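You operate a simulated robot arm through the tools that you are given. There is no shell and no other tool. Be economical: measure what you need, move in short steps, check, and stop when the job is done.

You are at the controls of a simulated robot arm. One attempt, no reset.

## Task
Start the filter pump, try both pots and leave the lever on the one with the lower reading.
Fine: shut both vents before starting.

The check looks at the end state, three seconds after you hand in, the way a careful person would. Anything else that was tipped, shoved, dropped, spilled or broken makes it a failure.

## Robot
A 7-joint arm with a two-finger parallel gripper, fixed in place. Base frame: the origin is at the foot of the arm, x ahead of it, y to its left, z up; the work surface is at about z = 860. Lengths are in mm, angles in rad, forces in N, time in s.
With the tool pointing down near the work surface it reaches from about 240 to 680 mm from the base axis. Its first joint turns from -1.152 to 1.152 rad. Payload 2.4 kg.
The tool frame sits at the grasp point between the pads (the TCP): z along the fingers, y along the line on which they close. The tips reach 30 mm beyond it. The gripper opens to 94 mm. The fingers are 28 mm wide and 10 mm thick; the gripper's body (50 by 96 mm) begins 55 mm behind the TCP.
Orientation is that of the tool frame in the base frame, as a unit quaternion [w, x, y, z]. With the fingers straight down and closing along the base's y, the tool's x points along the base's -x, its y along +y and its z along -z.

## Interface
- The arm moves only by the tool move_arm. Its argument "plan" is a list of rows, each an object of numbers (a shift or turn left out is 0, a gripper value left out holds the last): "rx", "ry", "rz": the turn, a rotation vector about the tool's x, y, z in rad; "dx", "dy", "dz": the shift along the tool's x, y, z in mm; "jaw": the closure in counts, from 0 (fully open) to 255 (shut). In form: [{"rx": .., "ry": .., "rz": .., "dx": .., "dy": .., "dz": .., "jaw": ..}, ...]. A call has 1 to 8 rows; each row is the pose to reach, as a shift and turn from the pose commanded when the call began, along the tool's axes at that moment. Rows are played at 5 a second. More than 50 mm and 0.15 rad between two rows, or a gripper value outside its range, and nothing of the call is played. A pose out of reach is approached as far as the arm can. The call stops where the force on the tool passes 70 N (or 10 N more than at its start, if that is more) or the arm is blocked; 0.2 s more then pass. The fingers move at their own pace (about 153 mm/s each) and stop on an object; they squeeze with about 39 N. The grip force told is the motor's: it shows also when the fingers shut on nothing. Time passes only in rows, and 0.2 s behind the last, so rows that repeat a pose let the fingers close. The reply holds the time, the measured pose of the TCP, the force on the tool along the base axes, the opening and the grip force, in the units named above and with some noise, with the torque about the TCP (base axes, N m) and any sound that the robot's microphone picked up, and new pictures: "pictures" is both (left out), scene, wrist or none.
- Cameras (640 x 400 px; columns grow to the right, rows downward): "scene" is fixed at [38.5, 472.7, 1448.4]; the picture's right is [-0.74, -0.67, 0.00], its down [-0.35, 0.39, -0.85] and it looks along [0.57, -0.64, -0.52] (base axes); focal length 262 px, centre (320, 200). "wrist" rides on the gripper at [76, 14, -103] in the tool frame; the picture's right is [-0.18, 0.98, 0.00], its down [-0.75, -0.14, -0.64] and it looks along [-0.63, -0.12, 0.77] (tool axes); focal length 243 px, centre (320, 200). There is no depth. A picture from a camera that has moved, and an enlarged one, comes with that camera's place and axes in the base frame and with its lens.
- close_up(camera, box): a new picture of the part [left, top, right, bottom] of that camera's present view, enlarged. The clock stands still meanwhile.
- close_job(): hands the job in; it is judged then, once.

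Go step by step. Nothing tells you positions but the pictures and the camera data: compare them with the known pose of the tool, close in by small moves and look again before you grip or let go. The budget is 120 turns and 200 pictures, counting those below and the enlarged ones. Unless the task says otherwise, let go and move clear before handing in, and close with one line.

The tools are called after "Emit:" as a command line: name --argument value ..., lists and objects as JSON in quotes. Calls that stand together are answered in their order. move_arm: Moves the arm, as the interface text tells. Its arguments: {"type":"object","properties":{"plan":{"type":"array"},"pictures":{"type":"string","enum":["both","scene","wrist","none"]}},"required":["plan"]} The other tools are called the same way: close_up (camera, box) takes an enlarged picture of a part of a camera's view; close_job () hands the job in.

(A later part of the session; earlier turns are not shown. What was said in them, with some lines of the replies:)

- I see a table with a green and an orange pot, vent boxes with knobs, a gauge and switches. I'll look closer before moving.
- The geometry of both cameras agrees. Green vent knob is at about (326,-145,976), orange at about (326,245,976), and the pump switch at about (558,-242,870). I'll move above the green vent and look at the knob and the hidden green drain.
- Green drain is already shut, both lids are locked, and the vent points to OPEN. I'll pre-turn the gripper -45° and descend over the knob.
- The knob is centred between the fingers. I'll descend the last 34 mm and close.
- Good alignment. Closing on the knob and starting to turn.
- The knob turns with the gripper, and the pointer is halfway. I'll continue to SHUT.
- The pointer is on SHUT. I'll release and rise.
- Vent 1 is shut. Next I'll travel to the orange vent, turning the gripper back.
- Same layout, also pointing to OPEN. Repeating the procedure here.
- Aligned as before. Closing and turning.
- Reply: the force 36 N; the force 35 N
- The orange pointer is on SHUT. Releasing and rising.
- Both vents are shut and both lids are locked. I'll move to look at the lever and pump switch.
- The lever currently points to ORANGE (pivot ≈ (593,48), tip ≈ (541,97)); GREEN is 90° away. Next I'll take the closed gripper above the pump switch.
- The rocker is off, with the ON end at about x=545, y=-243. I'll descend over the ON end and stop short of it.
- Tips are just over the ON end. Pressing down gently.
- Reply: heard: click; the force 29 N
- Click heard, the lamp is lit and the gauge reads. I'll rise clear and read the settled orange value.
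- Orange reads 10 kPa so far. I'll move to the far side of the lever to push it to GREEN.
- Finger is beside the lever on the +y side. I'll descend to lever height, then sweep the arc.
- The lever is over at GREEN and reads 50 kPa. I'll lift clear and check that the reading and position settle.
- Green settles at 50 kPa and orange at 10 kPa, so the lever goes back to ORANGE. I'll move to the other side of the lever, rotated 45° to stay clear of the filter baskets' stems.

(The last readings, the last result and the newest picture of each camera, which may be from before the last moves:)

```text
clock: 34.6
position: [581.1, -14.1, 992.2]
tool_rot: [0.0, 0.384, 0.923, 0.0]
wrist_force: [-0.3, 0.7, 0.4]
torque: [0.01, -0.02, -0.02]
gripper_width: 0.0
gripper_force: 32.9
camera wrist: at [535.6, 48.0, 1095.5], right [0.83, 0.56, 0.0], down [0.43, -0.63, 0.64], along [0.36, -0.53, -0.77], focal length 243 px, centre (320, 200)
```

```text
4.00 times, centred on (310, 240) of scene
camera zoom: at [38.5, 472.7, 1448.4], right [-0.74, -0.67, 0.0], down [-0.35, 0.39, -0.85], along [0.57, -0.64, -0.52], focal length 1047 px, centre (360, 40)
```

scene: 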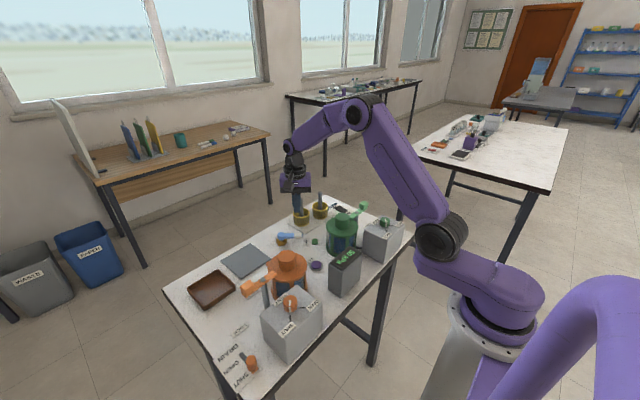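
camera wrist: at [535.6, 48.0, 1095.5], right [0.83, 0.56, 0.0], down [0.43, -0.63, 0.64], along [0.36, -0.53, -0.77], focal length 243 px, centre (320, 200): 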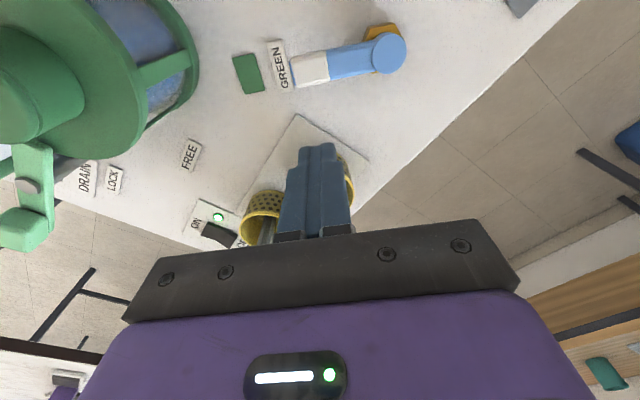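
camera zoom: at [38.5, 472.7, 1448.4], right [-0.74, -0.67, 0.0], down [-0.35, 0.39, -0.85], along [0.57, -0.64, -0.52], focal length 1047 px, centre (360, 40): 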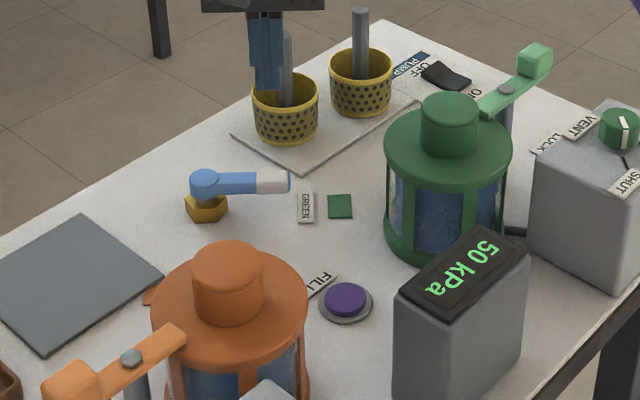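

Clearance to the basket is about 20 mm at the finger and more at the body. Descending to lever height.

Emit:
move_arm --plan '[{"dz": 30}, {"dz": 60}, {"dz": 86}, {"dz": 86}]' --pictures "wrist"

Emit:
close_up --camera "scene" --box '[240, 170, 380, 270]'

```text
clock: 35.6
position: [581.6, -14.8, 906.2]
tool_rot: [-0.001, 0.383, 0.924, 0.0]
wrist_force: [-0.2, 0.1, -0.6]
torque: [-0.01, -0.01, 0.01]
gripper_width: 0.0
gripper_force: 33.2
camera wrist: at [537.2, 49.0, 1008.5], right [0.82, 0.57, 0.0], down [0.43, -0.63, 0.64], along [0.36, -0.53, -0.77], focal length 243 px, centre (320, 200)
```

wrist: 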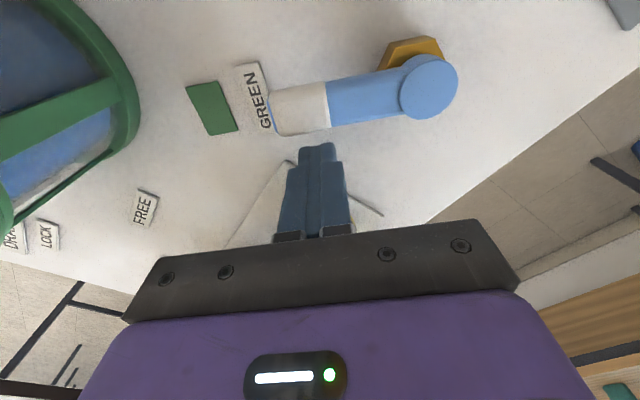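

```text
4.00 times, centred on (310, 220) of scene
camera zoom: at [38.5, 472.7, 1448.4], right [-0.74, -0.67, 0.0], down [-0.35, 0.39, -0.85], along [0.57, -0.64, -0.52], focal length 1047 px, centre (360, 120)
```

zoom: 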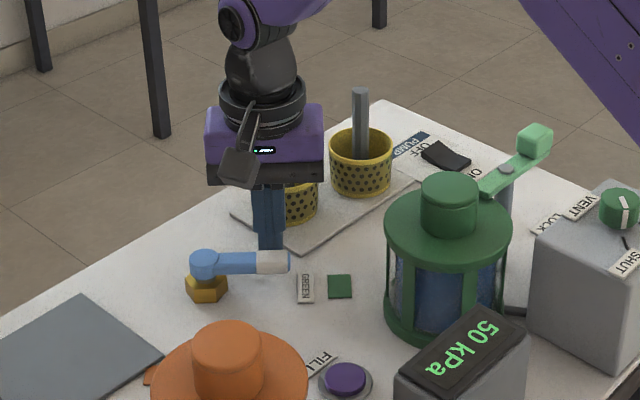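

Clear. Sweeping the lever back to ORANGE.

Emit:
move_arm --plan '[{"dx": 10.7, "dy": 0.3}, {"rz": -0.131, "dx": 22.3, "dy": -5.1}, {"rz": -0.262, "dx": 37.5, "dy": -6.6}, {"rz": -0.393, "dx": 54.4, "dy": -2.5}, {"rz": -0.524, "dx": 70.3, "dy": 8.2}, {"rz": -0.655, "dx": 79.3, "dy": 14.1}, {"rz": -0.785, "dx": 86, "dy": 23.3}]' --pictures "wrist"

Emit:
close_up --camera "scene" --box '[240, 190, 380, 290]'

```text
clock: 37.2
position: [537.4, 63.1, 906.4]
tool_rot: [0.001, -0.002, 1.0, 0.001]
wrist_force: [0.4, -0.1, -0.5]
torque: [-0.01, -0.02, 0.02]
gripper_width: 0.2
gripper_force: 33.0
camera wrist: at [460.1, 76.1, 1010.4], right [0.18, 0.98, 0.0], down [0.75, -0.14, 0.64], along [0.63, -0.12, -0.77], focal length 243 px, centre (320, 200)
```

wrist: 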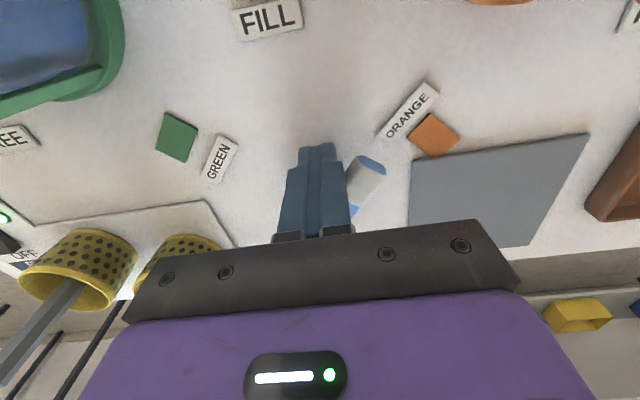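

```text
4.00 times, centred on (310, 240) of scene
camera zoom: at [38.5, 472.7, 1448.4], right [-0.74, -0.67, 0.0], down [-0.35, 0.39, -0.85], along [0.57, -0.64, -0.52], focal length 1047 px, centre (360, 40)
```

zoom: 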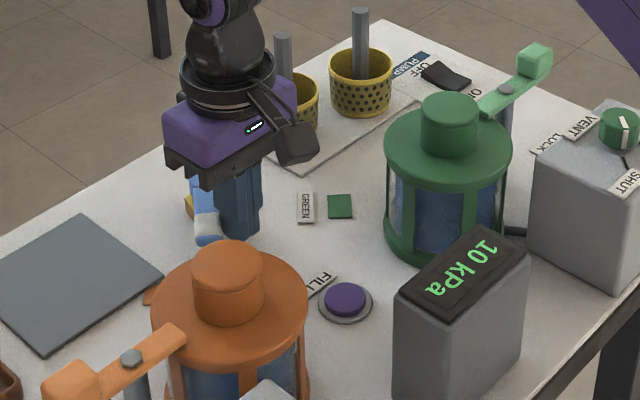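

The gauge is back at 10 kPa with the lever on ORANGE. I'll back off, lift clear and do a final check.

Emit:
move_arm --plan '[{"dx": 4, "dy": -4}, {"dx": 4, "dy": -4, "dz": -40}, {"dx": 4, "dy": -4, "dz": -85}, {"dx": 4, "dy": -4, "dz": -130}, {"dx": 4, "dy": -4, "dz": -175}, {"dx": 4, "dy": -4, "dz": -220}, {"dx": 40, "dy": -4, "dz": -250}, {"dx": 40, "dy": -4, "dz": -250}]' --pictures "both"

Emit:
close_up --camera "scene" --box '[230, 180, 410, 300]'

Emit:
close_up --camera "wrist" --box '[240, 30, 440, 155]'

```text
clock: 39.0
position: [496.8, 61.9, 1156.4]
tool_rot: [0.0, 0.0, 1.0, 0.0]
wrist_force: [-0.2, 0.9, -0.9]
torque: [0.0, 0.0, 0.03]
gripper_width: 0.1
gripper_force: 33.2
camera wrist: at [419.0, 74.6, 1259.7], right [0.18, 0.98, 0.0], down [0.75, -0.14, 0.64], along [0.63, -0.12, -0.77], focal length 243 px, centre (320, 200)
```

scene: 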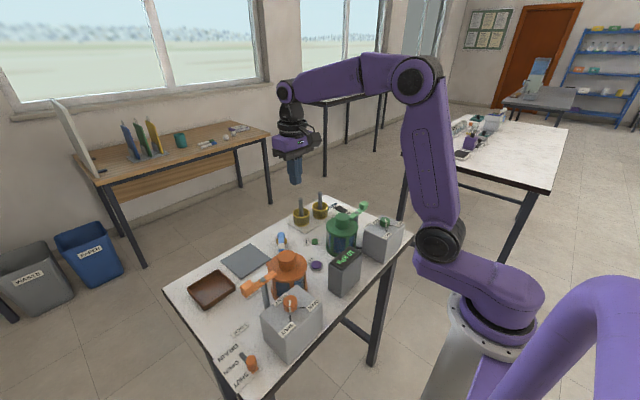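
wrist: 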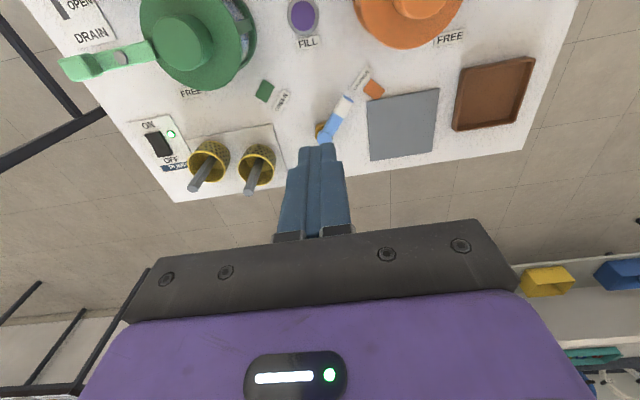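

```text
3.33 times, centred on (320, 240) of scene
camera zoom: at [38.5, 472.7, 1448.4], right [-0.74, -0.67, 0.0], down [-0.35, 0.39, -0.85], along [0.57, -0.64, -0.52], focal length 872 px, centre (320, 67)
```

zoom: 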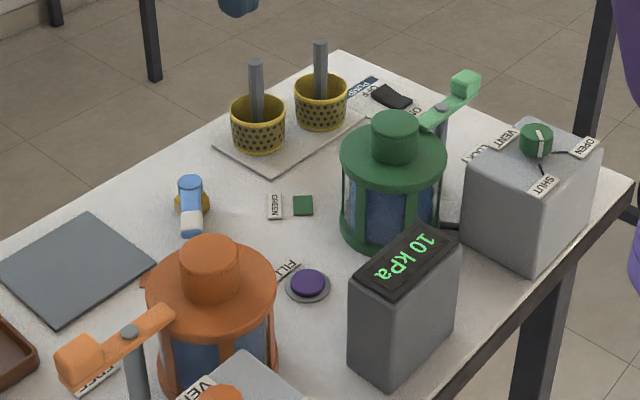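

```text
3.20 times, centred on (340, 92) of wrist
camera zoom: at [419.0, 74.6, 1259.7], right [0.18, 0.98, 0.0], down [0.75, -0.14, 0.64], along [0.63, -0.12, -0.77], focal length 776 px, centre (256, 544)
```

zoom: 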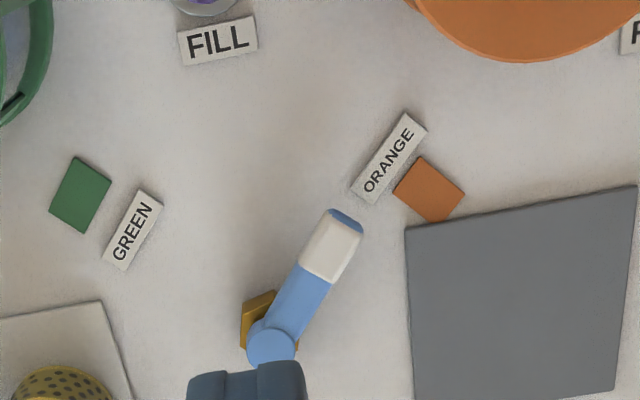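

The reading is fine, but the lever sits about 4° short of its original angle. I'll nudge it gently to match.

Emit:
move_arm --plan '[{"dx": -30, "dy": -4, "dz": 30}, {"dx": -32, "dy": -4, "dz": 75}, {"dx": -32, "dy": -4, "dz": 120}, {"dx": -32, "dy": -4, "dz": 165}, {"dx": -32, "dy": -4, "dz": 210}, {"dx": -32, "dy": -4, "dz": 250}, {"dx": -40, "dy": 4, "dz": 250}, {"dx": -43, "dy": 7, "dz": 250}]' --pictures "wrist"

```text
clock: 40.8
position: [540.4, 66.4, 905.4]
tool_rot: [0.0, 0.0, 1.0, 0.0]
wrist_force: [0.9, -0.9, 0.3]
torque: [0.0, 0.0, -0.01]
gripper_width: 0.0
gripper_force: 33.5
camera wrist: at [462.4, 79.4, 1009.2], right [0.18, 0.98, 0.0], down [0.75, -0.14, 0.64], along [0.63, -0.12, -0.77], focal length 243 px, centre (320, 200)
```

wrist: 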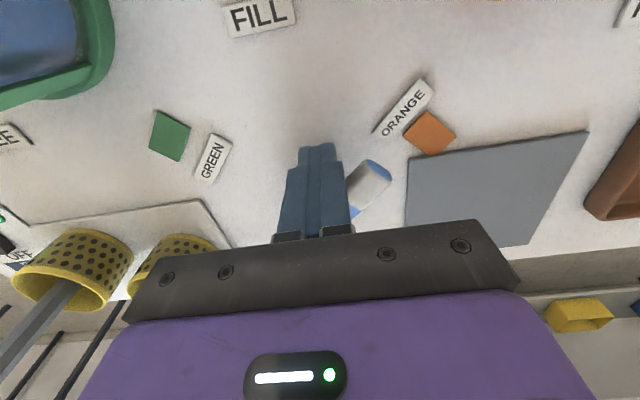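

Emit:
move_arm --plan '[{"dx": 7, "dy": -7}, {"dx": 7, "dy": -7, "dz": -40}, {"dx": 7, "dy": -7, "dz": -85}, {"dx": 7, "dy": -7, "dz": -130}, {"dx": 7, "dy": -7, "dz": -175}, {"dx": 7, "dy": -7, "dz": -220}, {"dx": 43, "dy": -7, "dz": -250}, {"dx": 43, "dy": -7, "dz": -250}]' --pictures "none"

Emit:
close_up --camera "wrist" --box '[240, 30, 440, 155]'

Emit:
close_up --camera "scene" --box '[230, 180, 410, 300]'

```text
clock: 42.6
position: [495.0, 61.4, 1155.0]
tool_rot: [0.001, -0.001, 1.0, 0.0]
wrist_force: [0.4, 0.2, -0.9]
torque: [0.01, 0.0, -0.06]
gripper_width: 0.1
gripper_force: 33.5
```

```text
3.20 times, centred on (340, 92) of wrist
camera zoom: at [418.1, 76.4, 1258.1], right [0.18, 0.98, 0.0], down [0.75, -0.14, 0.64], along [0.63, -0.12, -0.77], focal length 776 px, centre (256, 544)
```

zoom: 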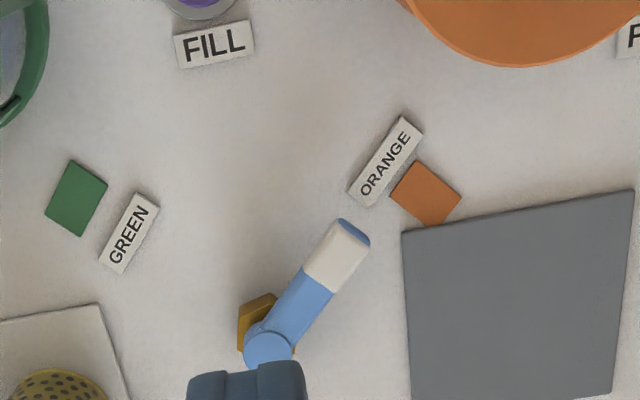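

```text
3.33 times, centred on (320, 240) of scene
camera zoom: at [38.5, 472.7, 1448.4], right [-0.74, -0.67, 0.0], down [-0.35, 0.39, -0.85], along [0.57, -0.64, -0.52], focal length 872 px, centre (320, 67)
```

zoom: 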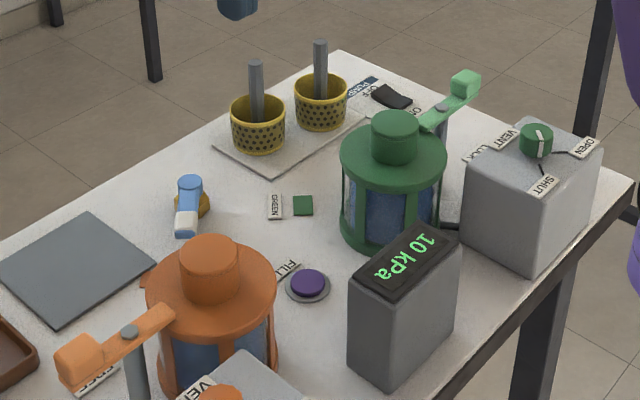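

The lever now lies at its original ORANGE angle and the gauge reads 10 kPa. The pump is on, both vents are shut, nothing else has moved and the arm is clear.

Emit:
close_job

```text
The job is handed in.
```

I shut both vents, started the pump and tried both pots: orange read 10 kPa and green read 50 kPa, so I left the lever on ORANGE.
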